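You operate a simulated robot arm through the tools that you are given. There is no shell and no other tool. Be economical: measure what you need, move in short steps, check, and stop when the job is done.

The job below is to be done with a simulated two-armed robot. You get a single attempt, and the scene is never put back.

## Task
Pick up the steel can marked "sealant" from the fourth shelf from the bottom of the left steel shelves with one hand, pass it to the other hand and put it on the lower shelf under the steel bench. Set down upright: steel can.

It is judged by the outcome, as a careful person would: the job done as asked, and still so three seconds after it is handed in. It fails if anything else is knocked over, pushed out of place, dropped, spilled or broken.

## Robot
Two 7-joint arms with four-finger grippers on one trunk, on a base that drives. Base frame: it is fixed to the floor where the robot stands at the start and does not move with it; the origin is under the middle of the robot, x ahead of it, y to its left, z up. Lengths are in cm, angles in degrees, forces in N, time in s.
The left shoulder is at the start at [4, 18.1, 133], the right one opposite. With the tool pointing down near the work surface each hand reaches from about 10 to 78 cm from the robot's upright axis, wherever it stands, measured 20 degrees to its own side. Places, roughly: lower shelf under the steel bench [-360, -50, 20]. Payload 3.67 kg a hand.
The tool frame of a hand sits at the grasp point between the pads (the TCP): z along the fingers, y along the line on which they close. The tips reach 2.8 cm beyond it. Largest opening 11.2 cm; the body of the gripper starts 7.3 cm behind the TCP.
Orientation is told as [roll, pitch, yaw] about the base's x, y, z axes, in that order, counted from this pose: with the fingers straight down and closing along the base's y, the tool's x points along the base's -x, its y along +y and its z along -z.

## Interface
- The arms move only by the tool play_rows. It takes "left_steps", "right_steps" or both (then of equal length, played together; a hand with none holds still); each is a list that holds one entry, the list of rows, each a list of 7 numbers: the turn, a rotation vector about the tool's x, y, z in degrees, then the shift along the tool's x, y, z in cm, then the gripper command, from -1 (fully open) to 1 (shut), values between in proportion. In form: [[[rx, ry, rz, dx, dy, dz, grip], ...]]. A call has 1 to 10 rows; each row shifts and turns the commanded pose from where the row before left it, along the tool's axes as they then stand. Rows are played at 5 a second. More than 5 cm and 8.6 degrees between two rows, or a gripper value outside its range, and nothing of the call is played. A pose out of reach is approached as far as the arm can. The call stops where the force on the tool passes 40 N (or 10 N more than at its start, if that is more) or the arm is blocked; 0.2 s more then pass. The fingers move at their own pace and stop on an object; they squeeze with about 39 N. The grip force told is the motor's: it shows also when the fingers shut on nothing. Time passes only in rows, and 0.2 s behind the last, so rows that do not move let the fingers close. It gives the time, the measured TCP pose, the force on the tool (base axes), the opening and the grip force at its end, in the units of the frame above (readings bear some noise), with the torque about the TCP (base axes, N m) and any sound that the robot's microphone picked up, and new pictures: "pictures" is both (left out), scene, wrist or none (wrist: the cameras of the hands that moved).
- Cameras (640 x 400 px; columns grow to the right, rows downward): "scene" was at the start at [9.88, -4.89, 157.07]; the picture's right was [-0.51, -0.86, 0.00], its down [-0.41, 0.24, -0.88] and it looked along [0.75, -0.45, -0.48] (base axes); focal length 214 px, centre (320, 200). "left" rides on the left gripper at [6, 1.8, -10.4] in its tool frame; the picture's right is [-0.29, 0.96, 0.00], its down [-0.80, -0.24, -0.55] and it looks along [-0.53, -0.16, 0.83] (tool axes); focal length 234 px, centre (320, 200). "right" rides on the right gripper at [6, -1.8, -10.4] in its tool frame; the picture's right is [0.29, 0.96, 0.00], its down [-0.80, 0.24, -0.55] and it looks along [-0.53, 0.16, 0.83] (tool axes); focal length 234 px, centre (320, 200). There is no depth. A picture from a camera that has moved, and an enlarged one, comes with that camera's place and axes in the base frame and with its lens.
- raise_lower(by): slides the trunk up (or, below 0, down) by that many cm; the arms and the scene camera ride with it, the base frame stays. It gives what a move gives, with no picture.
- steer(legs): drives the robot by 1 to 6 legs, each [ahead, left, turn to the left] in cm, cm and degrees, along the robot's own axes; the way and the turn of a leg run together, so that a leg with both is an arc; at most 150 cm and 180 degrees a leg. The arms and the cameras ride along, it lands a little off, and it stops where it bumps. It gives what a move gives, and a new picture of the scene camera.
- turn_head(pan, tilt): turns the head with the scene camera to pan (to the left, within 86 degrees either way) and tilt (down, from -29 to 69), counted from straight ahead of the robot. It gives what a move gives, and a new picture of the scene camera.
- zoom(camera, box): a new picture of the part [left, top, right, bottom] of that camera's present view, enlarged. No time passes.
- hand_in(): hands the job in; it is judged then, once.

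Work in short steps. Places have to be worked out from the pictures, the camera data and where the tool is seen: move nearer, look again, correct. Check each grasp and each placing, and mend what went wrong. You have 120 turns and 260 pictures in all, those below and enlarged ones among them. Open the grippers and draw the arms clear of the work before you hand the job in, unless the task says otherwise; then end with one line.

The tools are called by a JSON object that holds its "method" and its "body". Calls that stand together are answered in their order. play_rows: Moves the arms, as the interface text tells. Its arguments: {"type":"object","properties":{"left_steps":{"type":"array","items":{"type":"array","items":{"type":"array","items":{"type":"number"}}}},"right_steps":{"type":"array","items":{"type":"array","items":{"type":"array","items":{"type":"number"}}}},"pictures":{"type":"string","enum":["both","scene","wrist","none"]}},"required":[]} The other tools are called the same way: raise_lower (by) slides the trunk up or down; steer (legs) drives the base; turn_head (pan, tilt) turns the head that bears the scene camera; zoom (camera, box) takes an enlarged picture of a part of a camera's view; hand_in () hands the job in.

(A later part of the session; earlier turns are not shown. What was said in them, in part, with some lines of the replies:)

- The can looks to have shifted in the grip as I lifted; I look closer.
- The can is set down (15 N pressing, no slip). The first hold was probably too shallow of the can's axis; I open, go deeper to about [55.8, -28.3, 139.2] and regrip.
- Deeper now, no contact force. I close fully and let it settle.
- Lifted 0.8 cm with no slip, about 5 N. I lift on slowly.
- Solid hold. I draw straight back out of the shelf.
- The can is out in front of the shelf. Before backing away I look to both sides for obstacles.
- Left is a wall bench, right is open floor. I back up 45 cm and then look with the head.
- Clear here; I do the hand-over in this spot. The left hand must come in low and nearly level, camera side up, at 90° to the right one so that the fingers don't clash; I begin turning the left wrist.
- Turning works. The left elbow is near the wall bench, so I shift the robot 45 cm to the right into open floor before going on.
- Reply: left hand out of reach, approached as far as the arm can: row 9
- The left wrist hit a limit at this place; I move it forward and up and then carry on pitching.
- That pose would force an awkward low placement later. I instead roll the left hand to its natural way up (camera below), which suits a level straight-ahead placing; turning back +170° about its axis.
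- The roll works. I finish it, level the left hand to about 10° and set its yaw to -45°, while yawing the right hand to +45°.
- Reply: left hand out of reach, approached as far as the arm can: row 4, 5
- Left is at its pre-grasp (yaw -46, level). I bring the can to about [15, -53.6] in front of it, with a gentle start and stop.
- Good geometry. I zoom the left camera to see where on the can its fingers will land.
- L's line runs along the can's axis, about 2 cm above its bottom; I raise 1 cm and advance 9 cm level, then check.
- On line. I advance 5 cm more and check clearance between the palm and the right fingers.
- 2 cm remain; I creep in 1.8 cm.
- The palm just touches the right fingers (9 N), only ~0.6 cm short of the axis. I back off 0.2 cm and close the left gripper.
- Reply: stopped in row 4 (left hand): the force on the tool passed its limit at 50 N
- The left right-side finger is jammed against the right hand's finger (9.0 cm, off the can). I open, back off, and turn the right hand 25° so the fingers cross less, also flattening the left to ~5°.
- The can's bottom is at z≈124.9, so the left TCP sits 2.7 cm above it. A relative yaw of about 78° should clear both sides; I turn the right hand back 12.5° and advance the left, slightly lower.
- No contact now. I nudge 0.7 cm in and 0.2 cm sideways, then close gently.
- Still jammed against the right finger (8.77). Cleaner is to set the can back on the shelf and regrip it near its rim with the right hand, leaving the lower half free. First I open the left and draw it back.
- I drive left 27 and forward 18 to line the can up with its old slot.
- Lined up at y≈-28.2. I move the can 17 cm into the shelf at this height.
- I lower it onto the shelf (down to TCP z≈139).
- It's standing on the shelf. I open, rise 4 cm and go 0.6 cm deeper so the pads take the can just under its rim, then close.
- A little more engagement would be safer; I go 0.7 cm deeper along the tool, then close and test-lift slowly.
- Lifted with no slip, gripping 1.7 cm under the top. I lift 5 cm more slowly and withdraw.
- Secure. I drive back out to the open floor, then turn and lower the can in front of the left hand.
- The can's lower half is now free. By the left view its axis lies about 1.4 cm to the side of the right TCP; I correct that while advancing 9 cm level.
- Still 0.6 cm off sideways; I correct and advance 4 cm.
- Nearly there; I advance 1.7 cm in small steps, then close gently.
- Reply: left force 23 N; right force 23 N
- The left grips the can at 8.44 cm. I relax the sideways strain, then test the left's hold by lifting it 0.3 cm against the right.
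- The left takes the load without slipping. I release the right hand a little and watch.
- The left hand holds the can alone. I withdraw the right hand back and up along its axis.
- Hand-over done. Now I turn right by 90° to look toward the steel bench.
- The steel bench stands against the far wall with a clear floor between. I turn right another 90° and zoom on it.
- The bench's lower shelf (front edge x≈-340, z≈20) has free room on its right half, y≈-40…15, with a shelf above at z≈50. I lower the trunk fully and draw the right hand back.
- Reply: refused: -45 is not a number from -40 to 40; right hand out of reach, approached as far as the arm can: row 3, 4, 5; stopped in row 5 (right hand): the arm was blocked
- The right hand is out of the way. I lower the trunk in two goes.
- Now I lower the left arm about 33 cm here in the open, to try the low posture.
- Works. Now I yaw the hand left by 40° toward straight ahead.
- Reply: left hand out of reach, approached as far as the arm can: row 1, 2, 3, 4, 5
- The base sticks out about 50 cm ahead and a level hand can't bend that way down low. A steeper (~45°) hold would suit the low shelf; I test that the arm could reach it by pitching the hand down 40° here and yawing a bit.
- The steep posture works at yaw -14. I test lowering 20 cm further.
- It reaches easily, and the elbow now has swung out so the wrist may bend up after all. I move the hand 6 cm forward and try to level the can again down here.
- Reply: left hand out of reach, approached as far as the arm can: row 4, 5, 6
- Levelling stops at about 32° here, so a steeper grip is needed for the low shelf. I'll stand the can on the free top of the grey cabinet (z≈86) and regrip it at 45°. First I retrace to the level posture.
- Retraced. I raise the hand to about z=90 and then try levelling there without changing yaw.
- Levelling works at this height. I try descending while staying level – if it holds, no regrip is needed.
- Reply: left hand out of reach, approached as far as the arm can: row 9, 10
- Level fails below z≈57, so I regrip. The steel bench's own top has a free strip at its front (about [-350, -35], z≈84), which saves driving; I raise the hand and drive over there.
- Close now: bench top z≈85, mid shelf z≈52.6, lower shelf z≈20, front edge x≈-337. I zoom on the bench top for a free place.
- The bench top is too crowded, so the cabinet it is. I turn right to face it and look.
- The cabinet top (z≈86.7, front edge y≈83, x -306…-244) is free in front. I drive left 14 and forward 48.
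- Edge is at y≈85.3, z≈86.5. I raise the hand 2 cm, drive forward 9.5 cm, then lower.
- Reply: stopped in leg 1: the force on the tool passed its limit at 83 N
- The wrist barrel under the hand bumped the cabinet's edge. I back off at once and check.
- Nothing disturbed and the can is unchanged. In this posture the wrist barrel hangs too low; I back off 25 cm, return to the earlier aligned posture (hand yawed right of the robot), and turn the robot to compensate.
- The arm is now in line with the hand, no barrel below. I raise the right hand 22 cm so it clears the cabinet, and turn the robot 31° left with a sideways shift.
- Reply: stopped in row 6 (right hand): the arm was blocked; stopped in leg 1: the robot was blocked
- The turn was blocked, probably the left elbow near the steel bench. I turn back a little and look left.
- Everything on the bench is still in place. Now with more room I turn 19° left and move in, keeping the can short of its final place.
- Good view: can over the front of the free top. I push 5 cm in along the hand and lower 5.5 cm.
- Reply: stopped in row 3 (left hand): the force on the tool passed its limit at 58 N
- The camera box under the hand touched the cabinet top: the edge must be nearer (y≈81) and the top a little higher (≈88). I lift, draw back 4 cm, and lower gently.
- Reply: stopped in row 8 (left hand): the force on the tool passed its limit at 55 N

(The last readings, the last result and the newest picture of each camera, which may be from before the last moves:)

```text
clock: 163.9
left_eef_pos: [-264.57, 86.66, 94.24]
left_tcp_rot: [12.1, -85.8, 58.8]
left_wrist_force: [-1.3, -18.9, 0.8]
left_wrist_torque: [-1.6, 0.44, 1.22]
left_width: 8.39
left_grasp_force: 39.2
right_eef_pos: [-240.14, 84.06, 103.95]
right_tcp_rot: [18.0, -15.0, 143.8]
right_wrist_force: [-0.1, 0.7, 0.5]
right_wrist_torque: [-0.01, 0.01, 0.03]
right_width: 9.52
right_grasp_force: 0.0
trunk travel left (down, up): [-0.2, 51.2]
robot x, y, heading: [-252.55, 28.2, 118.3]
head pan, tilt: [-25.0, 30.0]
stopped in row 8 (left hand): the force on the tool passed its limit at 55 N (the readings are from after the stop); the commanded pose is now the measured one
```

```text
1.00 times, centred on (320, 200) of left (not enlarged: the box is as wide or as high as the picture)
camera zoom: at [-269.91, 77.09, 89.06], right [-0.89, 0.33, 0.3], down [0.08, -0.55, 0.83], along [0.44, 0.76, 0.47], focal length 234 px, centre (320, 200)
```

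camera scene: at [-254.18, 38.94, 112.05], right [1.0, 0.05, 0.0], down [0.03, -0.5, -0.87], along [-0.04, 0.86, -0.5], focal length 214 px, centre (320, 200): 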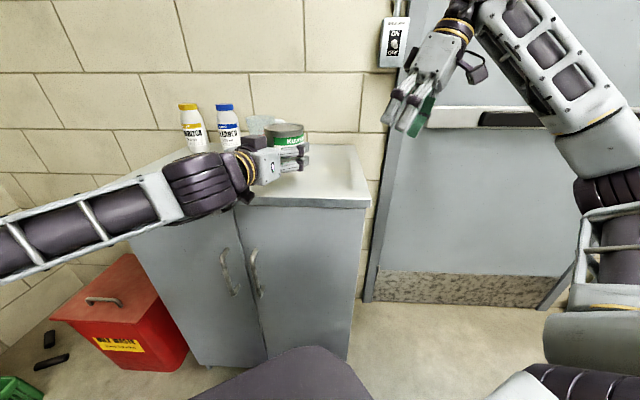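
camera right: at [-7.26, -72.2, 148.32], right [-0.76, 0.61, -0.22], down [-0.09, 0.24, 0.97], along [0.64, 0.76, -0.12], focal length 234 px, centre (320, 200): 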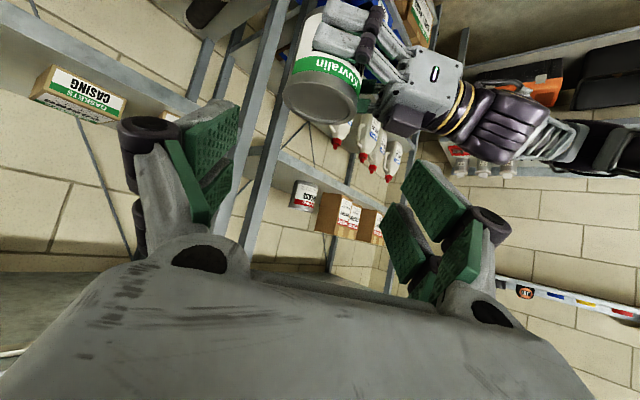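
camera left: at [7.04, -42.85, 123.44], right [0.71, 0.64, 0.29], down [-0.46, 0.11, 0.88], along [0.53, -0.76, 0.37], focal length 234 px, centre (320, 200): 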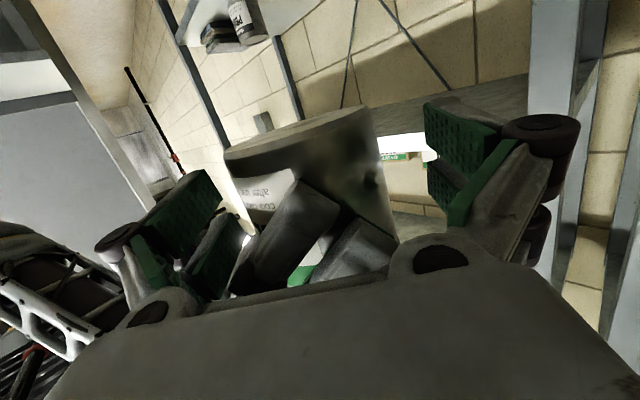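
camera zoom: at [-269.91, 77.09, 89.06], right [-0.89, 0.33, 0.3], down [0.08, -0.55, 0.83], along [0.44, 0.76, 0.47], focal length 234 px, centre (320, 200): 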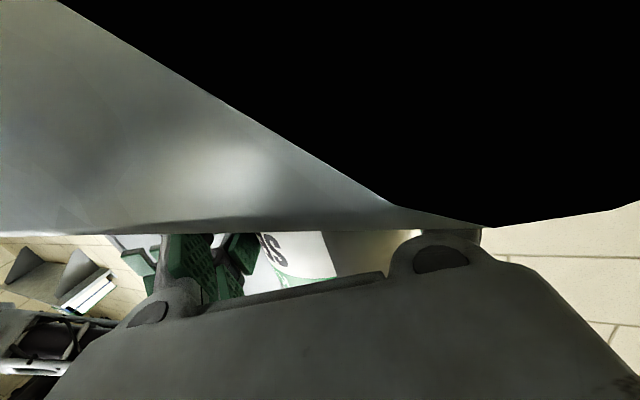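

The camera box met the cabinet's front lip: so the edge is at y≈77.5 and the top at about z 90. I lift, draw back 4 cm more, and lower again.

{"method": "play_rows", "body": {"left_steps": [[[0, 0, 0, 0, 0, -1, 1], [0, 0, 0, -1.5, 0, -0.1, 1], [0, 0, 0, 0.13, 0, -1.6, 1], [0, 0, 0, 0.13, 0, -1.6, 1], [0, 0, 0, 0.8, 0, 0.07, 1], [0, 0, 0, 0.8, 0, 0.07, 1], [0, 0, 0, 0.5, 0, 0.04, 1], [0, 0, 0, 0, 0, 0, 1]]], "pictures": "none"}}

{"method": "zoom", "body": {"camera": "scene", "box": [140, 80, 380, 230]}}

{"method": "zoom", "body": {"camera": "left", "box": [0, 0, 640, 400]}}

```text
clock: 165.7
left_eef_pos: [-265.91, 83.13, 93.76]
left_tcp_rot: [12.9, -85.8, 57.9]
left_wrist_force: [-0.4, 2.4, 3.2]
left_wrist_torque: [-0.23, -0.18, 0.06]
left_width: 8.39
left_grasp_force: 39.7
right_eef_pos: [-239.99, 84.43, 103.82]
right_tcp_rot: [18.0, -15.0, 143.6]
right_wrist_force: [-0.1, 0.2, 1.0]
right_wrist_torque: [0.01, -0.04, 0.01]
right_width: 9.52
right_grasp_force: 0.0
trunk travel left (down, up): [-0.2, 51.2]
robot x, y, heading: [-252.45, 28.24, 118.1]
head pan, tilt: [-25.0, 30.0]
```

```text
2.67 times, centred on (260, 155) of scene
camera zoom: at [-254.19, 38.79, 112.07], right [1.0, 0.05, 0.0], down [0.03, -0.5, -0.87], along [-0.05, 0.86, -0.5], focal length 572 px, centre (480, 320)
```

zoom: 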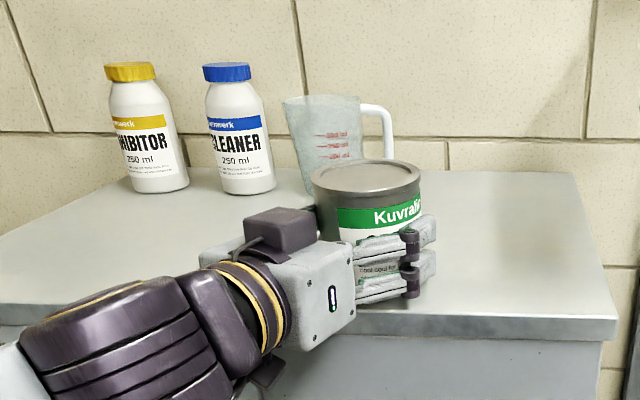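

```text
1.00 times, centred on (320, 200) of left (not enlarged: the box is as wide or as high as the picture)
camera zoom: at [-271.33, 73.49, 88.44], right [-0.89, 0.33, 0.3], down [0.08, -0.55, 0.83], along [0.44, 0.77, 0.47], focal length 234 px, centre (320, 200)
```

zoom: 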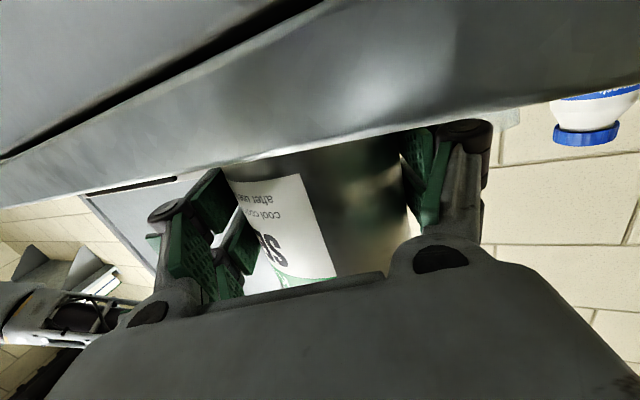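

The load has come off (+3 N): the can stands on the cabinet top. I open the left fingers gently.

{"method": "play_rows", "body": {"left_steps": [[[0, 0, 0, 0.1, 0, 0, 1], [0, 0, 0, 0, 0, 0, -0.5], [0, 0, 0, 0, 0, 0, -0.7], [0, 0, 0, 0, 0, 0, -0.9]]], "pictures": "none"}}

{"method": "zoom", "body": {"camera": "scene", "box": [140, 80, 380, 230]}}

```text
clock: 166.7
left_eef_pos: [-265.79, 83.02, 93.62]
left_tcp_rot: [12.2, -85.7, 58.6]
left_wrist_force: [-0.5, -0.6, -0.5]
left_wrist_torque: [-0.03, -0.02, -0.05]
left_width: 10.63
left_grasp_force: 0.1
right_eef_pos: [-240.05, 84.31, 103.9]
right_tcp_rot: [18.0, -15.0, 143.7]
right_wrist_force: [-0.5, 0.3, -0.3]
right_wrist_torque: [0.01, -0.01, 0.02]
right_width: 9.53
right_grasp_force: 0.0
trunk travel left (down, up): [-0.2, 51.2]
robot x, y, heading: [-252.94, 28.08, 118.0]
head pan, tilt: [-25.0, 30.0]
```

```text
2.67 times, centred on (260, 155) of scene
camera zoom: at [-254.2, 38.78, 112.06], right [1.0, 0.05, 0.0], down [0.03, -0.5, -0.87], along [-0.05, 0.86, -0.5], focal length 572 px, centre (480, 320)
```

zoom: 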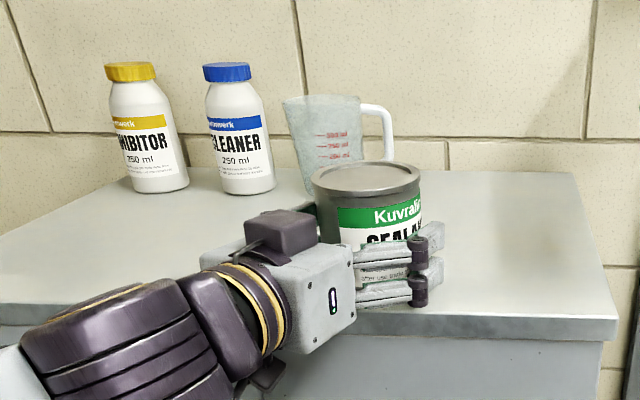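

The can stands upright on the cabinet. I draw the left hand back 14 cm, pitch it to 45° and rise to the start of a steep approach.

{"method": "play_rows", "body": {"left_steps": [[[0, 0, 0, 0, 0, -2, -1], [0, 0, 0, 0, 0, -4, -1], [0, 0, 0, 0, 0, -4, -1], [0, 0, 0, 0, 0, -4, -1], [0, 8, 0, 0, 0, 0, -1], [0, 8, 0, 0, 0, 0, -1], [0, 8, 0, 0, 0, 0, -1], [0, 8, 0, 0, 0, 0, -1], [0, 8.3, 0, 0, 0, 0, -1]]], "pictures": "none"}}

{"method": "play_rows", "body": {"left_steps": [[[0, 0, 0, -3.37, 0, -1.63, -1], [0, 0, 0, -3.37, 0, -1.63, -1], [0, 0, 0, -3.37, 0, -1.63, -1], [0, 0, 0, 0, 0, 0, -1]]]}}

```text
clock: 168.7
left_eef_pos: [-270.3, 69.95, 94.56]
left_tcp_rot: [1.3, -45.3, 69.8]
left_wrist_force: [-0.7, -0.4, 0.1]
left_wrist_torque: [0.02, 0.03, 0.02]
left_width: 11.21
left_grasp_force: 0.1
right_eef_pos: [-240.01, 84.36, 103.94]
right_tcp_rot: [18.0, -15.1, 143.6]
right_wrist_force: [1.0, -0.4, -0.7]
right_wrist_torque: [-0.03, 0.01, 0.01]
right_width: 9.52
right_grasp_force: 0.1
trunk travel left (down, up): [-0.2, 51.2]
robot x, y, heading: [-252.6, 28.56, 117.7]
head pan, tilt: [-25.0, 30.0]
```

```text
clock: 169.7
left_eef_pos: [-269.27, 73.39, 105.29]
left_tcp_rot: [1.2, -45.5, 70.0]
left_wrist_force: [0.5, -0.4, -0.5]
left_wrist_torque: [-0.01, -0.01, -0.02]
left_width: 11.2
left_grasp_force: 0.2
right_eef_pos: [-240.14, 84.41, 103.82]
right_tcp_rot: [17.9, -14.9, 143.7]
right_wrist_force: [-0.3, -0.6, 0.5]
right_wrist_torque: [-0.05, -0.02, -0.01]
right_width: 9.53
right_grasp_force: 0.1
trunk travel left (down, up): [-0.2, 51.2]
robot x, y, heading: [-252.71, 28.18, 117.9]
head pan, tilt: [-25.0, 30.0]
camera scene: at [-254.24, 38.77, 112.06], right [1.0, 0.05, 0.0], down [0.03, -0.5, -0.87], along [-0.05, 0.86, -0.5], focal length 214 px, centre (320, 200)
camera left: at [-274.74, 62.99, 108.19], right [-0.84, 0.5, 0.22], down [0.29, 0.07, 0.95], along [0.46, 0.86, -0.21], focal length 234 px, centre (320, 200)
```

scene: 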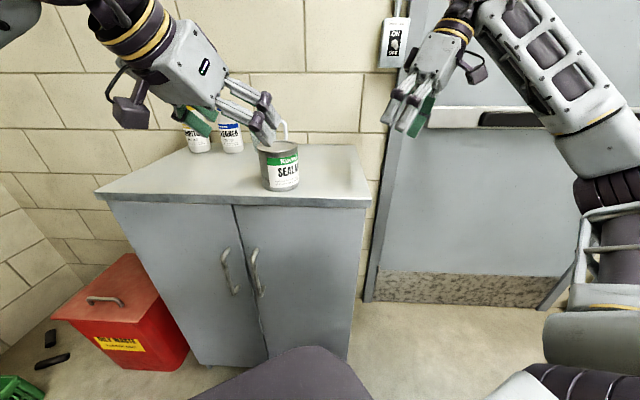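
left: 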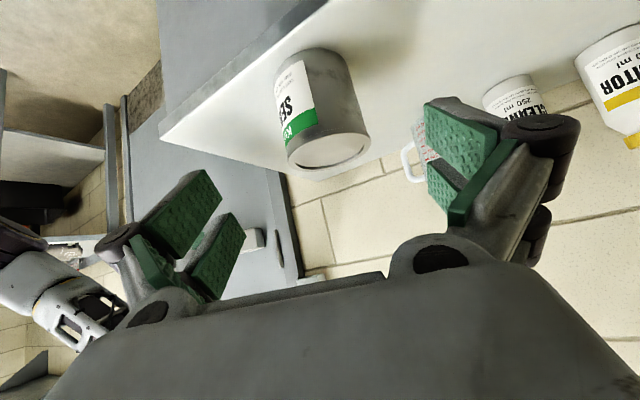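

Well aligned (can centre at the aiming point). I advance 9 cm along the tool and check.

{"method": "play_rows", "body": {"left_steps": [[[0, 0, 0, 0, 0, 3, -1], [0, 0, 0, 0, 0, 3, -1], [0, 0, 0, 0, 0, 3, -1], [0, 0, 0, 0, 0, 0, -1]]], "pictures": "wrist"}}

```text
clock: 170.7
left_eef_pos: [-266.93, 79.33, 99.02]
left_tcp_rot: [1.3, -45.5, 69.9]
left_wrist_force: [1.1, -0.7, 0.2]
left_wrist_torque: [0.01, 0.01, -0.01]
left_width: 11.18
left_grasp_force: 0.1
right_eef_pos: [-240.06, 84.42, 103.84]
right_tcp_rot: [17.8, -15.0, 143.7]
right_wrist_force: [0.4, -1.1, 0.8]
right_wrist_torque: [0.01, -0.05, -0.01]
right_width: 9.55
right_grasp_force: 0.1
trunk travel left (down, up): [-0.2, 51.2]
robot x, y, heading: [-252.62, 28.1, 118.0]
head pan, tilt: [-25.0, 30.0]
camera left: at [-272.53, 68.8, 101.97], right [-0.83, 0.5, 0.22], down [0.29, 0.07, 0.95], along [0.47, 0.86, -0.21], focal length 234 px, centre (320, 200)
```

left: 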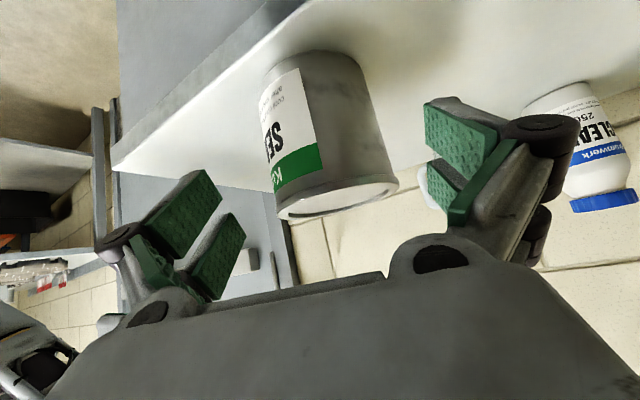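

Slightly off sideways (≈0.7 cm); I correct while going in the last 5.6 cm.

{"method": "play_rows", "body": {"left_steps": [[[0, 0, 0, -0.3, 0.6, 1.6, -1], [0, 0, 0, -0.25, 0, 2, -1], [0, 0, 0, -0.2, 0, 2, -1], [0, 0, 0, 0, 0, 0, -1]]], "pictures": "wrist"}}

{"method": "zoom", "body": {"camera": "scene", "box": [140, 80, 380, 230]}}

```text
clock: 171.7
left_eef_pos: [-266.18, 83.67, 95.51]
left_tcp_rot: [1.3, -45.6, 69.8]
left_wrist_force: [-0.3, 0.0, -0.5]
left_wrist_torque: [-0.01, 0.02, 0.0]
left_width: 11.18
left_grasp_force: 0.0
right_eef_pos: [-240.18, 84.3, 103.87]
right_tcp_rot: [17.9, -15.0, 143.7]
right_wrist_force: [0.0, -1.1, 0.4]
right_wrist_torque: [-0.02, -0.02, 0.0]
right_width: 9.54
right_grasp_force: 0.1
trunk travel left (down, up): [-0.2, 51.2]
robot x, y, heading: [-252.81, 28.15, 118.0]
head pan, tilt: [-25.0, 30.0]
camera left: at [-271.64, 73.35, 98.48], right [-0.84, 0.5, 0.22], down [0.29, 0.07, 0.95], along [0.46, 0.86, -0.21], focal length 234 px, centre (320, 200)
```

left: 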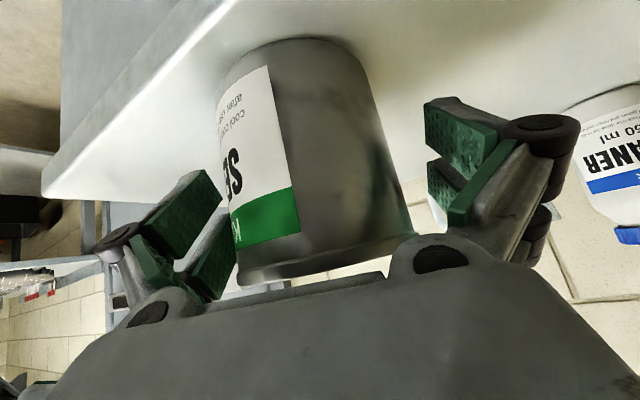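

```text
2.67 times, centred on (260, 155) of scene
camera zoom: at [-254.2, 38.77, 112.06], right [1.0, 0.05, 0.0], down [0.03, -0.5, -0.87], along [-0.05, 0.86, -0.5], focal length 572 px, centre (480, 320)
```

zoom: 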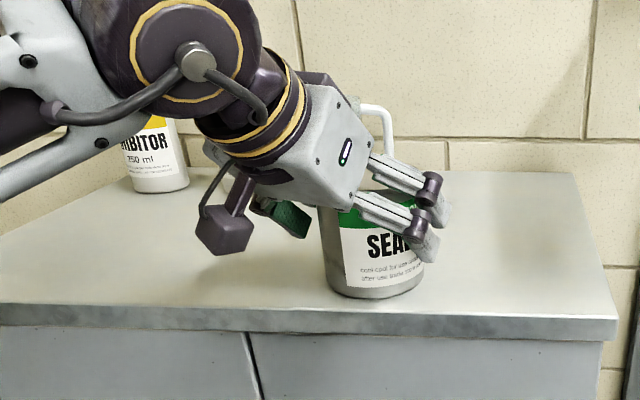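

Centred between the fingers. I close and test-lift slowly.

{"method": "play_rows", "body": {"left_steps": [[[0, 0, 0, 0, 0, 0, -0.6], [0, 0, 0, 0, 0, 0, -0.5], [0, 0, 0, 0, 0, 0, 1], [0, 0, 0, 0, 0, 0, 1], [0, 0, 0, 0, 0, 0, 1], [0, 0, 0, -0.35, 0, -0.35, 1], [0, 0, 0, -0.35, 0, -0.35, 1], [0, 0, 0, -0.35, 0, -0.35, 1], [0, 0, 0, 0, 0, 0, 1]]], "pictures": "wrist"}}

{"method": "zoom", "body": {"camera": "scene", "box": [140, 80, 380, 230]}}

```text
clock: 173.7
left_eef_pos: [-266.28, 83.74, 96.83]
left_tcp_rot: [1.2, -45.4, 69.9]
left_wrist_force: [-1.3, 0.0, -3.8]
left_wrist_torque: [-0.01, 0.0, 0.02]
left_width: 8.38
left_grasp_force: 38.7
right_eef_pos: [-240.14, 84.36, 103.84]
right_tcp_rot: [17.9, -15.0, 143.6]
right_wrist_force: [-1.0, -0.7, 0.1]
right_wrist_torque: [-0.04, -0.01, 0.04]
right_width: 9.5
right_grasp_force: 0.1
trunk travel left (down, up): [-0.2, 51.2]
robot x, y, heading: [-252.27, 28.25, 118.0]
head pan, tilt: [-25.0, 30.0]
camera left: at [-271.78, 73.35, 99.85], right [-0.84, 0.5, 0.22], down [0.29, 0.07, 0.95], along [0.46, 0.86, -0.21], focal length 234 px, centre (320, 200)
```

left: 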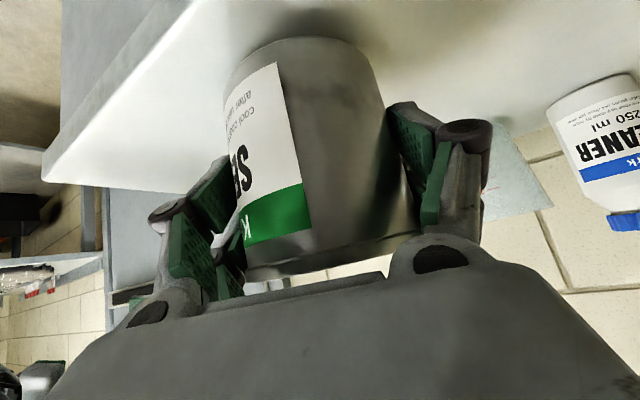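

```text
2.67 times, centred on (260, 155) of scene
camera zoom: at [-254.21, 38.83, 112.05], right [1.0, 0.05, 0.0], down [0.03, -0.5, -0.87], along [-0.05, 0.86, -0.5], focal length 572 px, centre (480, 320)
```

zoom: 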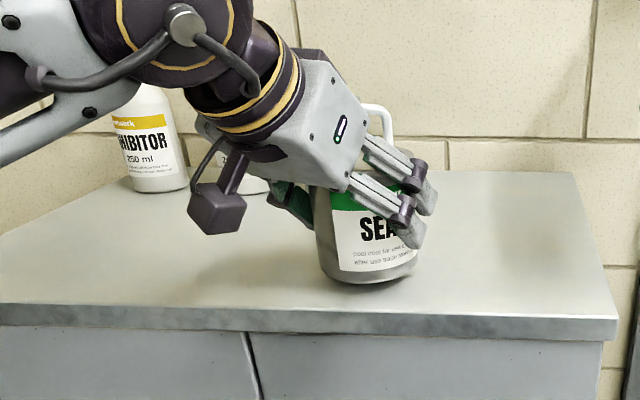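

Held firmly (TCP ≈4.9 cm above the can's bottom). I lift further and back the robot away from the cabinet.

{"method": "play_rows", "body": {"left_steps": [[[0, 0, 0, -0.5, 0, -0.5, 1], [0, 0, 0, -0.7, 0, -0.7, 1], [0, 0, 0, -0.8, 0, -0.8, 1], [0, 0, 0, -0.8, 0, -0.8, 1], [0, 0, 0, -0.6, 0, -0.6, 1], [0, 0, 0, 0, 0, 0, 1]]], "pictures": "none"}}

{"method": "steer", "body": {"legs": [[-45, -25, 0]]}}

```text
clock: 175.1
left_eef_pos: [-266.33, 83.88, 101.73]
left_tcp_rot: [1.4, -45.5, 70.0]
left_wrist_force: [0.1, -0.5, -4.1]
left_wrist_torque: [-0.01, 0.0, 0.01]
left_width: 8.38
left_grasp_force: 39.1
right_eef_pos: [-240.12, 84.39, 103.93]
right_tcp_rot: [18.1, -14.9, 143.5]
right_wrist_force: [0.6, 1.6, 0.0]
right_wrist_torque: [0.02, -0.02, 0.0]
right_width: 9.52
right_grasp_force: 0.1
trunk travel left (down, up): [-0.2, 51.2]
robot x, y, heading: [-252.92, 28.23, 117.7]
head pan, tilt: [-25.0, 30.0]
```

```text
clock: 178.1
left_eef_pos: [-224.07, 55.98, 101.88]
left_tcp_rot: [1.4, -45.5, 71.0]
left_wrist_force: [-0.4, 0.4, -4.7]
left_wrist_torque: [-0.02, 0.01, 0.03]
left_width: 8.4
left_grasp_force: 39.0
right_eef_pos: [-198.08, 57.19, 103.98]
right_tcp_rot: [18.0, -15.0, 144.6]
right_wrist_force: [0.2, 0.1, 0.3]
right_wrist_torque: [0.02, 0.05, -0.01]
right_width: 9.53
right_grasp_force: 0.1
trunk travel left (down, up): [-0.2, 51.2]
robot x, y, heading: [-209.41, 0.93, 119.1]
head pan, tilt: [-25.0, 30.0]
camera scene: at [-211.32, 11.28, 112.06], right [1.0, 0.07, 0.0], down [0.03, -0.5, -0.87], along [-0.06, 0.86, -0.5], focal length 214 px, centre (320, 200)
```

scene: 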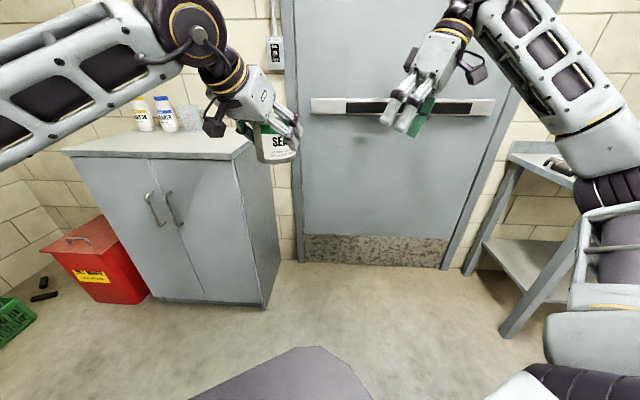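

Now I turn left 75° to face the bench, and draw the right hand back a bit.

{"method": "steer", "body": {"legs": [[0, 0, 74]]}}

{"method": "play_rows", "body": {"left_steps": [[[-5.6, 0, -5.7, 0, 0, 0, 1], [-5.6, 0, -5.7, 0, 0, 0, 1], [-5.6, 0, -5.7, 0, 0, 0, 1], [-5.6, 0, -5.7, 0, 0, 0, 1], [0, 0, 0, 0, 0, 0, 1]]], "right_steps": [[[0, 0, 0, 3.5, 0, -0.9, -0.7], [0, 0, 0, 3.5, 0, -0.9, -0.7], [0, 0, 0, 3.5, 0, -0.9, -0.7], [0, 0, 0, 0, 0, 0, -0.7], [0, 0, 0, 0, 0, 0, -0.7]]], "pictures": "none"}}

{"method": "turn_head", "body": {"pan": -10, "tilt": 35}}

```text
clock: 181.9
left_eef_pos: [-267.0, 4.22, 101.83]
left_tcp_rot: [1.3, -45.5, 142.7]
left_wrist_force: [-0.3, 0.2, -4.2]
left_wrist_torque: [0.02, -0.02, 0.02]
left_width: 8.38
left_grasp_force: 38.8
right_eef_pos: [-259.69, 29.51, 103.84]
right_tcp_rot: [18.0, -14.8, -143.6]
right_wrist_force: [-0.3, -0.3, -0.5]
right_wrist_torque: [-0.01, -0.02, -0.01]
right_width: 9.53
right_grasp_force: 0.0
trunk travel left (down, up): [-0.2, 51.2]
robot x, y, heading: [-209.85, 0.84, -169.4]
head pan, tilt: [-25.0, 30.0]
camera scene: at [-220.56, 2.32, 112.05], right [0.25, 0.97, 0.0], down [0.49, -0.12, -0.87], along [-0.84, 0.21, -0.5], focal length 214 px, centre (320, 200)
```

scene: 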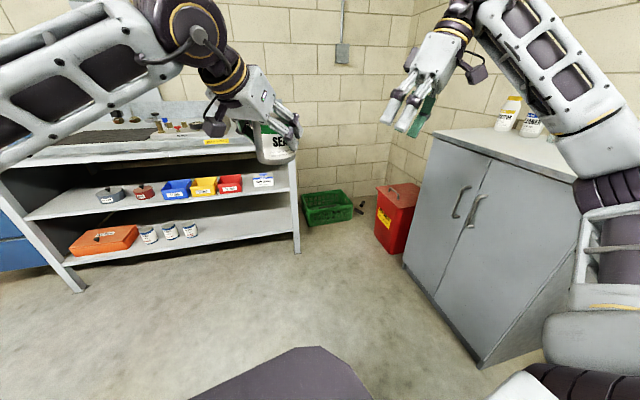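

```text
clock: 183.1
left_eef_pos: [-267.04, 4.32, 101.63]
left_tcp_rot: [0.4, -45.6, 175.4]
left_wrist_force: [0.0, -0.1, -4.7]
left_wrist_torque: [0.05, -0.01, 0.03]
left_width: 8.39
left_grasp_force: 38.7
right_eef_pos: [-253.03, 34.17, 102.71]
right_tcp_rot: [18.0, -14.9, -143.6]
right_wrist_force: [-0.8, 0.6, -1.0]
right_wrist_torque: [-0.02, -0.04, 0.04]
right_width: 9.51
right_grasp_force: 0.0
right hand out of reach, approached as far as the arm can: row 3
trunk travel left (down, up): [-0.2, 51.2]
robot x, y, heading: [-209.63, 0.48, -169.2]
head pan, tilt: [-25.0, 30.0]
```

```text
clock: 183.9
left_eef_pos: [-266.93, 4.5, 101.82]
left_tcp_rot: [0.5, -45.8, 175.3]
left_wrist_force: [0.7, -0.7, -5.3]
left_wrist_torque: [0.02, -0.04, 0.0]
left_width: 8.39
left_grasp_force: 38.8
right_eef_pos: [-252.86, 34.22, 102.81]
right_tcp_rot: [18.0, -14.9, -143.6]
right_wrist_force: [0.3, -0.5, 0.2]
right_wrist_torque: [0.02, -0.03, -0.01]
right_width: 9.51
right_grasp_force: 0.1
trunk travel left (down, up): [-0.2, 51.2]
robot x, y, heading: [-209.68, 0.65, -169.1]
head pan, tilt: [-10.0, 35.0]
camera scene: at [-220.6, 0.0, 111.28], right [-0.01, 1.0, 0.0], down [0.57, 0.01, -0.82], along [-0.82, -0.01, -0.57], focal length 214 px, centre (320, 200)
```

scene: 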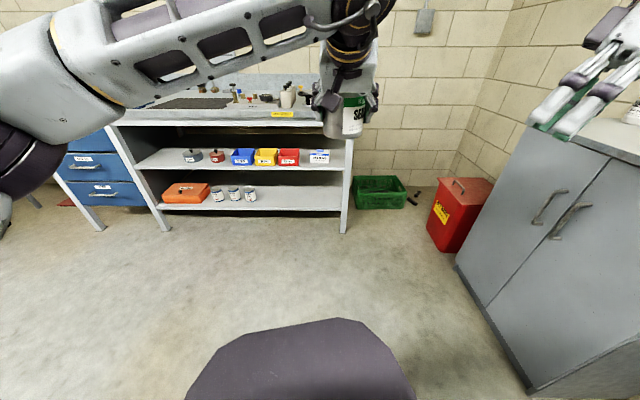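

Good view: free stretch on the lower shelf is y≈-40…13. I lower the can in free space to just above shelf level (two calls).

{"method": "play_rows", "body": {"left_steps": [[[0, 0, 0, 1.5, 0, 1.5, 1], [0, 0, 0, 2.8, 0, 2.8, 1], [0, 0, 0, 3, 0, 3.2, 1], [0, 0, 0, 3, 0, 3.2, 1], [0, 0, 0, 3, 0, 3.2, 1], [0, 0, 0, 3, 0, 3.2, 1], [0, 0, 0, 3, 0, 3.2, 1], [0, 0, 0, 3, 0, 3.2, 1], [0, 0, 0, 3, 0, 3.2, 1], [0, 0, 0, 2.2, 0, 2.2, 1]]], "pictures": "none"}}

{"method": "play_rows", "body": {"left_steps": [[[0, 0, 0, 1.5, 0, 1.5, 1], [0, 0, 0, 2.8, 0, 2.8, 1], [0, 0, 0, 3, 0, 3.2, 1], [0, 0, 0, 3, 0, 3.2, 1], [0, 0, 0, 3, 0, 3.2, 1], [0, 0, 0, 3, 0, 3.2, 1], [0, 0, 0, 2.5, 0, 2.5, 1], [0, 0, 0, 0, 0, 0, 1]]], "pictures": "scene"}}

```text
clock: 186.1
left_eef_pos: [-268.56, 4.22, 61.67]
left_tcp_rot: [0.3, -45.8, 175.2]
left_wrist_force: [-0.1, -0.7, -5.6]
left_wrist_torque: [0.02, -0.02, 0.02]
left_width: 8.39
left_grasp_force: 39.0
right_eef_pos: [-253.02, 34.18, 102.7]
right_tcp_rot: [18.1, -15.0, -143.7]
right_wrist_force: [-0.1, 0.6, 0.0]
right_wrist_torque: [-0.01, 0.0, -0.02]
right_width: 9.54
right_grasp_force: 0.0
trunk travel left (down, up): [-0.2, 51.2]
robot x, y, heading: [-209.73, 0.63, -169.3]
head pan, tilt: [-10.0, 35.0]
```

```text
clock: 187.9
left_eef_pos: [-269.61, 4.11, 34.76]
left_tcp_rot: [0.3, -45.8, 175.4]
left_wrist_force: [-0.4, -1.0, -5.9]
left_wrist_torque: [0.0, -0.01, 0.02]
left_width: 8.38
left_grasp_force: 38.5
right_eef_pos: [-252.99, 34.19, 102.75]
right_tcp_rot: [18.0, -15.0, -143.7]
right_wrist_force: [0.0, -0.3, -0.3]
right_wrist_torque: [0.0, -0.04, -0.02]
right_width: 9.53
right_grasp_force: 0.2
trunk travel left (down, up): [-0.2, 51.2]
robot x, y, heading: [-209.53, 0.47, -169.2]
head pan, tilt: [-10.0, 35.0]
camera scene: at [-220.59, -0.01, 111.28], right [-0.01, 1.0, 0.0], down [0.57, 0.01, -0.82], along [-0.82, -0.01, -0.57], focal length 214 px, centre (320, 200)
```

scene: 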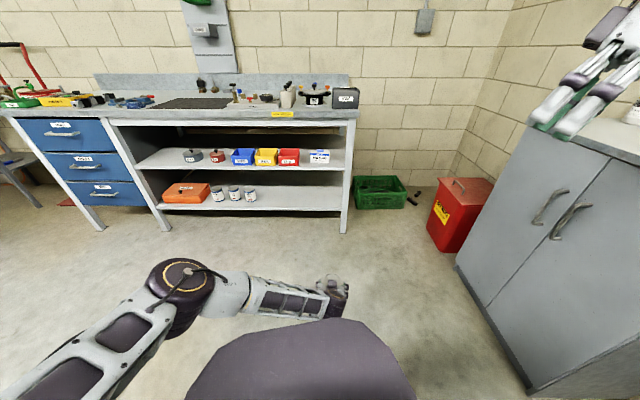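

Low posture reached. To keep the elbow clear of the bench I'll come in with the robot turned 17° more to the left; first I move the right hand out to the side and up, then turn and move up to near the bench.

{"method": "play_rows", "body": {"right_steps": [[[0, 0, 0, 0, -4, -2.5, -0.7], [0, 0, 0, 0, -4, -2.5, -0.7], [0, 0, 0, 0, -4, -2.5, -0.7], [0, 0, 0, 0, -4, -2.5, -0.7], [0, 0, 0, 0, -3, -2.5, -0.7]]], "pictures": "none"}}

{"method": "steer", "body": {"legs": [[0, 0, 17], [40, -21, 0]]}}

{"method": "turn_head", "body": {"pan": -15, "tilt": 45}}

```text
clock: 189.1
left_eef_pos: [-269.61, 4.17, 34.91]
left_tcp_rot: [0.3, -45.8, 175.2]
left_wrist_force: [0.3, -0.1, -4.2]
left_wrist_torque: [0.01, -0.02, -0.03]
left_width: 8.37
left_grasp_force: 39.1
right_eef_pos: [-256.6, 34.25, 103.48]
right_tcp_rot: [18.1, -15.0, -143.8]
right_wrist_force: [0.3, -0.5, 0.3]
right_wrist_torque: [0.0, -0.03, -0.02]
right_width: 9.54
right_grasp_force: 0.1
right hand out of reach, approached as far as the arm can: row 1, 2, 3, 4, 5
trunk travel left (down, up): [-0.2, 51.2]
robot x, y, heading: [-210.04, 0.74, -169.1]
head pan, tilt: [-10.0, 35.0]
```

```text
clock: 192.9
left_eef_pos: [-313.26, -14.1, 34.87]
left_tcp_rot: [0.4, -45.7, -167.6]
left_wrist_force: [-1.1, -1.0, -4.3]
left_wrist_torque: [0.02, -0.02, 0.01]
left_width: 8.4
left_grasp_force: 39.1
right_eef_pos: [-309.81, 18.72, 103.48]
right_tcp_rot: [18.1, -15.0, -126.8]
right_wrist_force: [-0.4, 0.1, -0.9]
right_wrist_torque: [-0.02, -0.01, 0.0]
right_width: 9.52
right_grasp_force: 0.1
trunk travel left (down, up): [-0.2, 51.2]
robot x, y, heading: [-254.92, 0.46, -152.3]
head pan, tilt: [-10.0, 35.0]
camera scene: at [-265.32, -3.6, 111.27], right [-0.31, 0.95, 0.0], down [0.55, 0.18, -0.82], along [-0.78, -0.25, -0.57], focal length 214 px, centre (320, 200)
```

scene: 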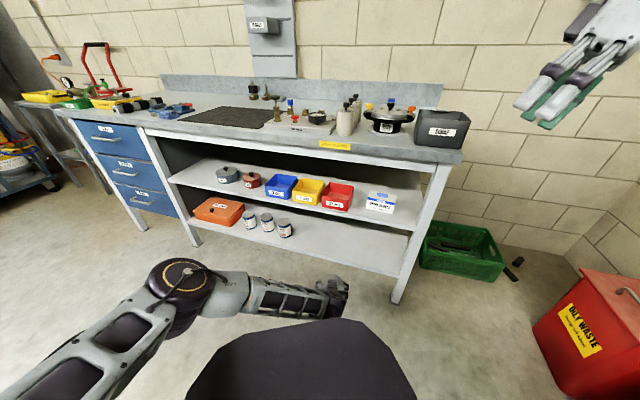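

```text
clock: 193.6
left_eef_pos: [-313.13, -13.96, 34.68]
left_tcp_rot: [0.4, -45.8, -167.6]
left_wrist_force: [0.1, 0.4, -4.9]
left_wrist_torque: [-0.02, -0.01, -0.01]
left_width: 8.4
left_grasp_force: 38.7
right_eef_pos: [-309.66, 18.62, 103.52]
right_tcp_rot: [18.0, -15.0, -126.8]
right_wrist_force: [0.0, -0.6, -0.6]
right_wrist_torque: [0.01, 0.05, 0.0]
right_width: 9.5
right_grasp_force: 0.1
trunk travel left (down, up): [-0.2, 51.2]
robot x, y, heading: [-254.83, -0.01, -152.0]
head pan, tilt: [-15.0, 45.0]
camera scene: at [-264.8, -2.71, 109.8], right [-0.22, 0.97, 0.0], down [0.69, 0.16, -0.71], along [-0.69, -0.16, -0.71], focal length 214 px, centre (320, 200)
```

scene: 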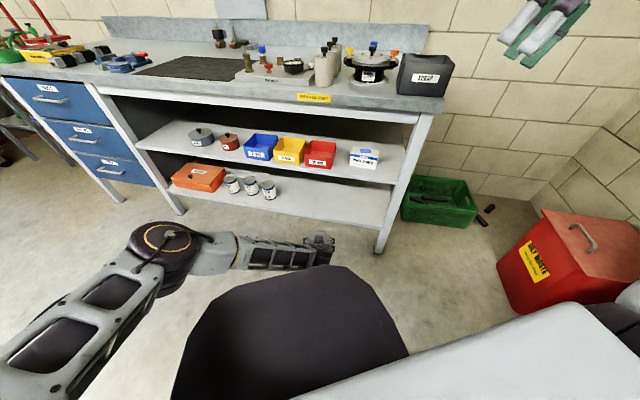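

The right hand would hover near the bench's right end, so I aim for y≈-4, keeping it beyond the bench. I lower the can 4.5 cm and drive to the shelf's front.

{"method": "play_rows", "body": {"left_steps": [[[0, 0, 0, 1, 0, 1, 1], [0, 0, 0, 1.2, 0, 1.2, 1], [0, 0, 0, 1, 0, 1, 1], [0, 0, 0, 0, 0, 0, 1]]], "pictures": "none"}}

{"method": "steer", "body": {"legs": [[13.9, -18.2, 0]]}}

{"method": "zoom", "body": {"camera": "left", "box": [0, 0, 640, 400]}}

```text
clock: 194.6
left_eef_pos: [-313.23, -14.04, 30.19]
left_tcp_rot: [0.4, -45.8, -167.5]
left_wrist_force: [0.9, -0.2, -4.7]
left_wrist_torque: [0.0, -0.02, 0.02]
left_width: 8.36
left_grasp_force: 39.0
right_eef_pos: [-309.68, 18.69, 103.41]
right_tcp_rot: [18.0, -15.0, -126.7]
right_wrist_force: [0.5, -1.3, 0.6]
right_wrist_torque: [0.03, 0.02, -0.02]
right_width: 9.54
right_grasp_force: 0.1
trunk travel left (down, up): [-0.2, 51.2]
robot x, y, heading: [-254.84, 0.16, -152.2]
head pan, tilt: [-15.0, 45.0]
```

```text
clock: 196.3
left_eef_pos: [-333.44, -4.84, 30.25]
left_tcp_rot: [0.4, -45.8, -167.1]
left_wrist_force: [0.1, -0.4, -4.8]
left_wrist_torque: [-0.02, 0.01, 0.01]
left_width: 8.38
left_grasp_force: 39.2
right_eef_pos: [-330.32, 27.88, 103.5]
right_tcp_rot: [18.1, -15.1, -126.4]
right_wrist_force: [0.5, -0.3, -0.4]
right_wrist_torque: [-0.02, -0.02, 0.02]
right_width: 9.5
right_grasp_force: 0.0
trunk travel left (down, up): [-0.2, 51.2]
robot x, y, heading: [-275.46, 9.8, -151.6]
head pan, tilt: [-15.0, 45.0]
camera scene: at [-285.22, 6.86, 109.78], right [-0.23, 0.97, 0.0], down [0.69, 0.16, -0.71], along [-0.69, -0.16, -0.71], focal length 214 px, centre (320, 200)
```

scene: 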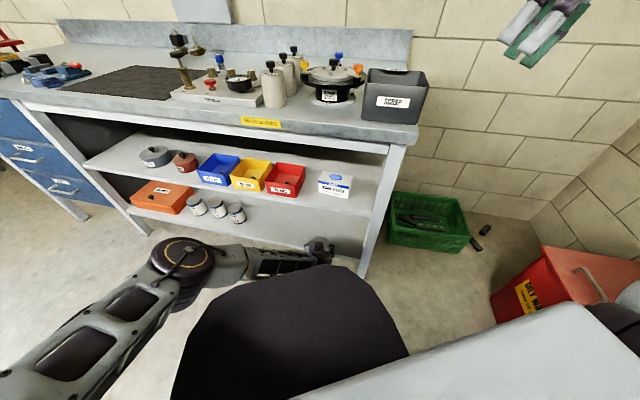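

```text
1.00 times, centred on (320, 200) of left (not enlarged: the box is as wide or as high as the picture)
camera zoom: at [-321.8, -3.91, 33.08], right [0.02, -0.98, 0.21], down [-0.21, 0.2, 0.96], along [-0.98, -0.06, -0.2], focal length 234 px, centre (320, 200)
```

zoom: 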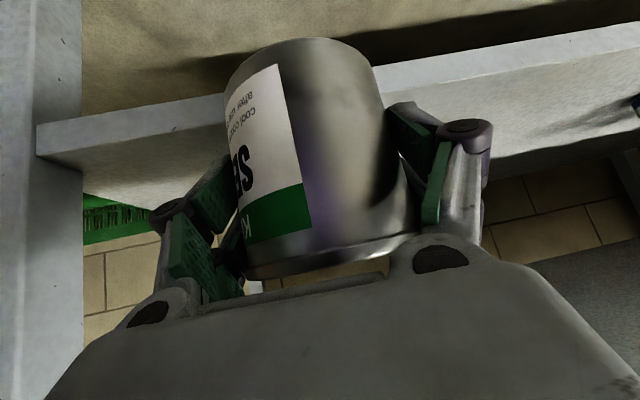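

The shelf's edge reads x≈-339 and everything is clear. I drive 13 cm straight in over the shelf.

{"method": "steer", "body": {"legs": [[11.4, -6.2, 0]]}}

{"method": "zoom", "body": {"camera": "left", "box": [0, 0, 640, 400]}}

{"method": "zoom", "body": {"camera": "scene", "box": [80, 100, 440, 325]}}

```text
clock: 197.6
left_eef_pos: [-346.63, -4.81, 30.1]
left_tcp_rot: [0.5, -45.7, -167.2]
left_wrist_force: [-0.2, 0.2, -5.3]
left_wrist_torque: [-0.02, -0.01, -0.05]
left_width: 8.37
left_grasp_force: 39.2
right_eef_pos: [-343.52, 27.93, 103.41]
right_tcp_rot: [18.0, -14.9, -126.2]
right_wrist_force: [-0.5, 0.6, -0.2]
right_wrist_torque: [-0.04, -0.03, 0.02]
right_width: 9.54
right_grasp_force: 0.2
trunk travel left (down, up): [-0.2, 51.2]
robot x, y, heading: [-288.96, 10.12, -151.8]
head pan, tilt: [-15.0, 45.0]
camera scene: at [-298.45, 6.81, 109.78], right [-0.23, 0.97, 0.0], down [0.69, 0.16, -0.71], along [-0.69, -0.16, -0.71], focal length 214 px, centre (320, 200)
```

scene: 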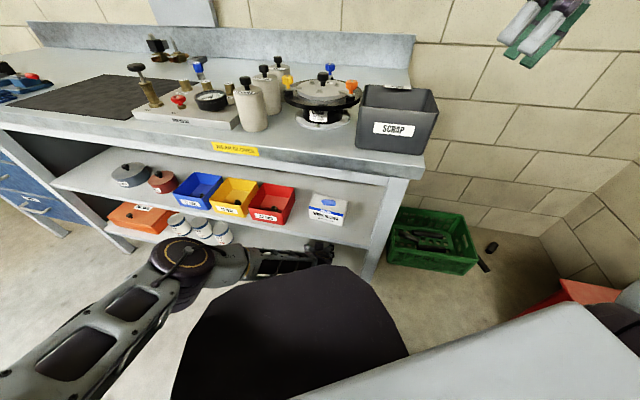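

```text
1.00 times, centred on (320, 200) of left (not enlarged: the box is as wide or as high as the picture)
camera zoom: at [-334.98, -3.95, 33.05], right [0.02, -0.98, 0.21], down [-0.21, 0.2, 0.96], along [-0.98, -0.06, -0.2], focal length 234 px, centre (320, 200)
```

zoom: 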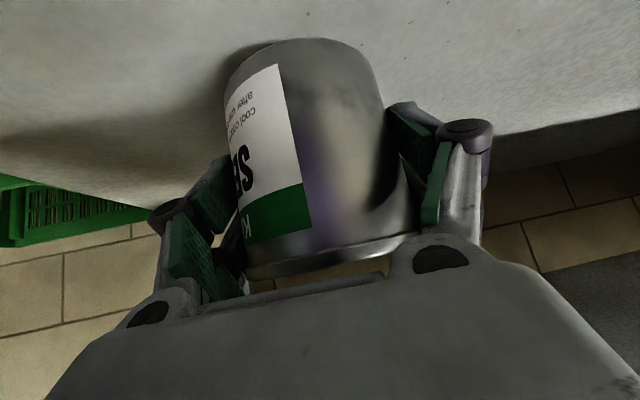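

```text
1.78 times, centred on (260, 212) of scene
camera zoom: at [-298.45, 6.81, 109.78], right [-0.23, 0.97, 0.0], down [0.69, 0.16, -0.71], along [-0.69, -0.16, -0.71], focal length 381 px, centre (427, 178)
```

zoom: 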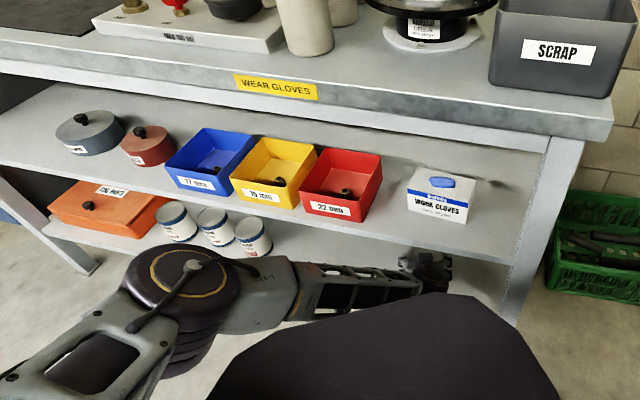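

The can is over the shelf well inside the edge. I push 2.5 cm further and lower it gently to contact.

{"method": "play_rows", "body": {"left_steps": [[[0, 0, 0, -0.9, 0, 0.9, 1], [0, 0, 0, -0.9, 0, 0.9, 1], [0, 0, 0, 0.7, 0, 0.7, 1], [0, 0, 0, 0.7, 0, 0.7, 1], [0, 0, 0, 0.5, 0, 0.5, 1], [0, 0, 0, 0.2, 0, 0.2, 1], [0, 0, 0, 0, 0, 0, 1]]], "pictures": "wrist"}}

```text
clock: 199.2
left_eef_pos: [-349.28, -5.4, 27.45]
left_tcp_rot: [0.5, -45.9, -167.3]
left_wrist_force: [-9.6, 1.2, 22.2]
left_wrist_torque: [0.19, 0.46, 0.03]
left_width: 8.4
left_grasp_force: 38.9
right_eef_pos: [-343.2, 27.87, 103.6]
right_tcp_rot: [18.0, -15.1, -126.3]
right_wrist_force: [0.5, -0.4, -0.9]
right_wrist_torque: [0.0, -0.01, 0.04]
right_width: 9.51
right_grasp_force: 0.1
trunk travel left (down, up): [-0.2, 51.2]
robot x, y, heading: [-288.55, 10.04, -151.9]
head pan, tilt: [-15.0, 45.0]
camera left: at [-337.6, -4.59, 30.34], right [0.02, -0.98, 0.21], down [-0.21, 0.2, 0.96], along [-0.98, -0.06, -0.2], focal length 234 px, centre (320, 200)
```

left: 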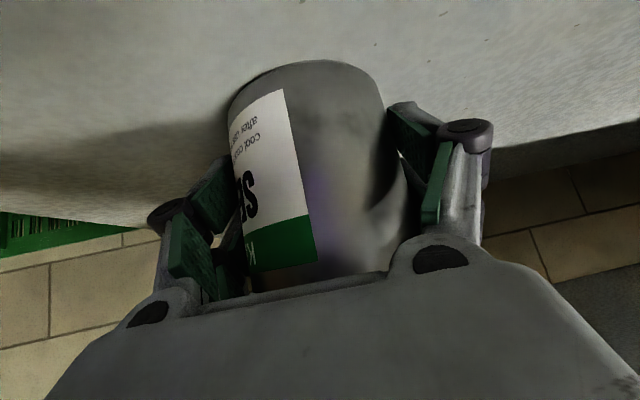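

Firm contact with the shelf (22 N). I relieve it slightly and open the fingers.

{"method": "play_rows", "body": {"left_steps": [[[0, 0, 0, -0.15, 0, -0.15, 1], [0, 0, 0, 0, 0, 0, 1], [0, 0, 0, 0, 0, 0, -0.55], [0, 0, 0, 0, 0, 0, -0.7], [0, 0, 0, 0, 0, 0, -0.9], [0, 0, 0, 0, 0, 0, -1]]], "pictures": "wrist"}}

```text
clock: 200.6
left_eef_pos: [-349.0, -5.48, 27.28]
left_tcp_rot: [0.4, -45.8, -167.2]
left_wrist_force: [0.2, -0.4, -0.5]
left_wrist_torque: [-0.02, 0.0, -0.02]
left_width: 11.21
left_grasp_force: 0.0
right_eef_pos: [-343.3, 27.84, 103.51]
right_tcp_rot: [18.0, -14.9, -126.3]
right_wrist_force: [0.8, -0.2, -0.7]
right_wrist_torque: [0.02, 0.0, -0.03]
right_width: 9.54
right_grasp_force: 0.1
trunk travel left (down, up): [-0.2, 51.2]
robot x, y, heading: [-288.5, 9.81, -151.6]
head pan, tilt: [-15.0, 45.0]
camera left: at [-337.42, -4.56, 30.31], right [0.02, -0.98, 0.21], down [-0.21, 0.2, 0.96], along [-0.98, -0.06, -0.2], focal length 234 px, centre (320, 200)
```

left: 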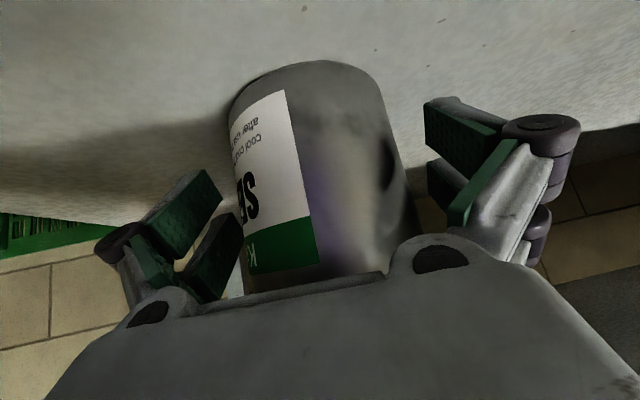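

Released; the can stands still. I withdraw the hand level, straight back along its direction.

{"method": "play_rows", "body": {"left_steps": [[[0, 0, 0, 0.7, 0.1, -0.7, -1], [0, 0, 0, 1.4, 0, -1.4, -1], [0, 0, 0, 2, 0, -2, -1], [0, 0, 0, 2, 0, -2, -1], [0, 0, 0, 2, 0, -2, -1], [0, 0, 0, 0, 0, 0, -1]]], "pictures": "wrist"}}

```text
clock: 202.0
left_eef_pos: [-337.82, -2.9, 27.21]
left_tcp_rot: [0.4, -45.9, -167.2]
left_wrist_force: [1.3, -0.1, 0.0]
left_wrist_torque: [0.0, 0.0, -0.01]
left_width: 11.21
left_grasp_force: 0.0
right_eef_pos: [-343.37, 27.8, 103.56]
right_tcp_rot: [18.0, -15.1, -126.2]
right_wrist_force: [0.1, -0.5, 0.1]
right_wrist_torque: [0.02, -0.01, 0.01]
right_width: 9.51
right_grasp_force: 0.1
trunk travel left (down, up): [-0.2, 51.2]
robot x, y, heading: [-288.43, 10.1, -151.8]
head pan, tilt: [-15.0, 45.0]
camera left: at [-326.2, -2.08, 30.19], right [0.02, -0.98, 0.21], down [-0.21, 0.2, 0.96], along [-0.98, -0.06, -0.2], focal length 234 px, centre (320, 200)
```

left: 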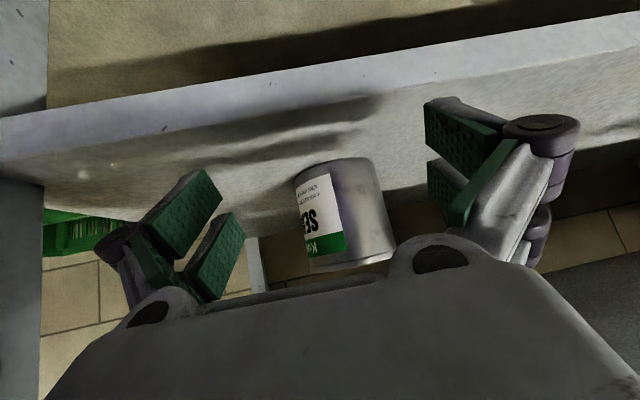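

The can stands upright on the lower shelf. I back the robot straight away from the bench and look.

{"method": "steer", "body": {"legs": [[-35, 19, 0]]}}

{"method": "zoom", "body": {"camera": "scene", "box": [60, 0, 460, 250]}}

{"method": "zoom", "body": {"camera": "left", "box": [160, 0, 520, 225]}}

```text
clock: 204.5
left_eef_pos: [-298.48, -3.22, 27.35]
left_tcp_rot: [0.2, -45.8, -167.4]
left_wrist_force: [0.4, 0.7, 0.2]
left_wrist_torque: [0.01, -0.02, 0.0]
left_width: 11.19
left_grasp_force: 0.0
right_eef_pos: [-303.79, 27.81, 103.57]
right_tcp_rot: [18.0, -15.0, -126.5]
right_wrist_force: [0.5, 0.4, 0.0]
right_wrist_torque: [0.0, 0.01, -0.04]
right_width: 9.51
right_grasp_force: 0.1
trunk travel left (down, up): [-0.2, 51.2]
robot x, y, heading: [-249.3, 9.77, -151.6]
head pan, tilt: [-15.0, 45.0]
camera scene: at [-258.82, 6.57, 109.81], right [-0.23, 0.97, 0.0], down [0.69, 0.16, -0.71], along [-0.69, -0.16, -0.71], focal length 214 px, centre (320, 200)
```

scene: 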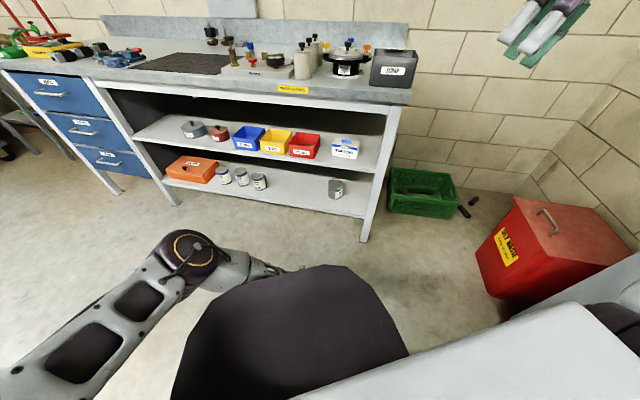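

```text
1.60 times, centred on (260, 125) of scene
camera zoom: at [-258.82, 6.57, 109.81], right [-0.23, 0.97, 0.0], down [0.69, 0.16, -0.71], along [-0.69, -0.16, -0.71], focal length 343 px, centre (416, 320)
```

zoom: 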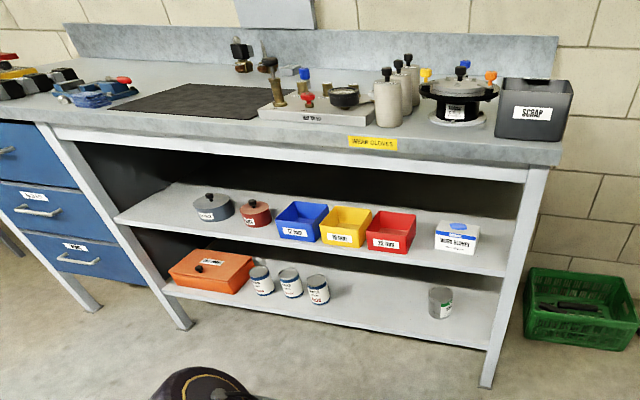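

```text
1.78 times, centred on (340, 112) of left
camera zoom: at [-286.86, -2.23, 30.22], right [0.02, -0.98, 0.21], down [-0.21, 0.2, 0.96], along [-0.98, -0.06, -0.2], focal length 416 px, centre (284, 356)
```

zoom: 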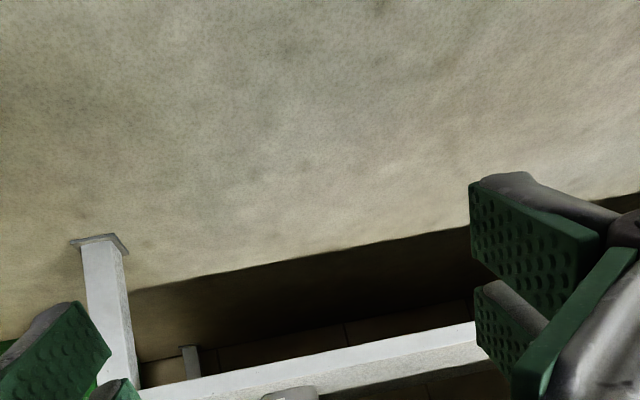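

The sealant can stands upright on the lower shelf, all other things are in their places, and both grippers are open and clear. I hand in.

{"method": "hand_in", "body": {}}

```text
The job is handed in.
```

The "sealant" can was passed from the right hand to the left and now stands upright on the lower shelf under the steel bench. On the way I set it down briefly on its own shelf and on the grey cabinet to regrip. The arm bumped the cabinet's edge, and a turn beside the steel bench was blocked. I saw nothing moved or knocked over in the pictures afterwards.
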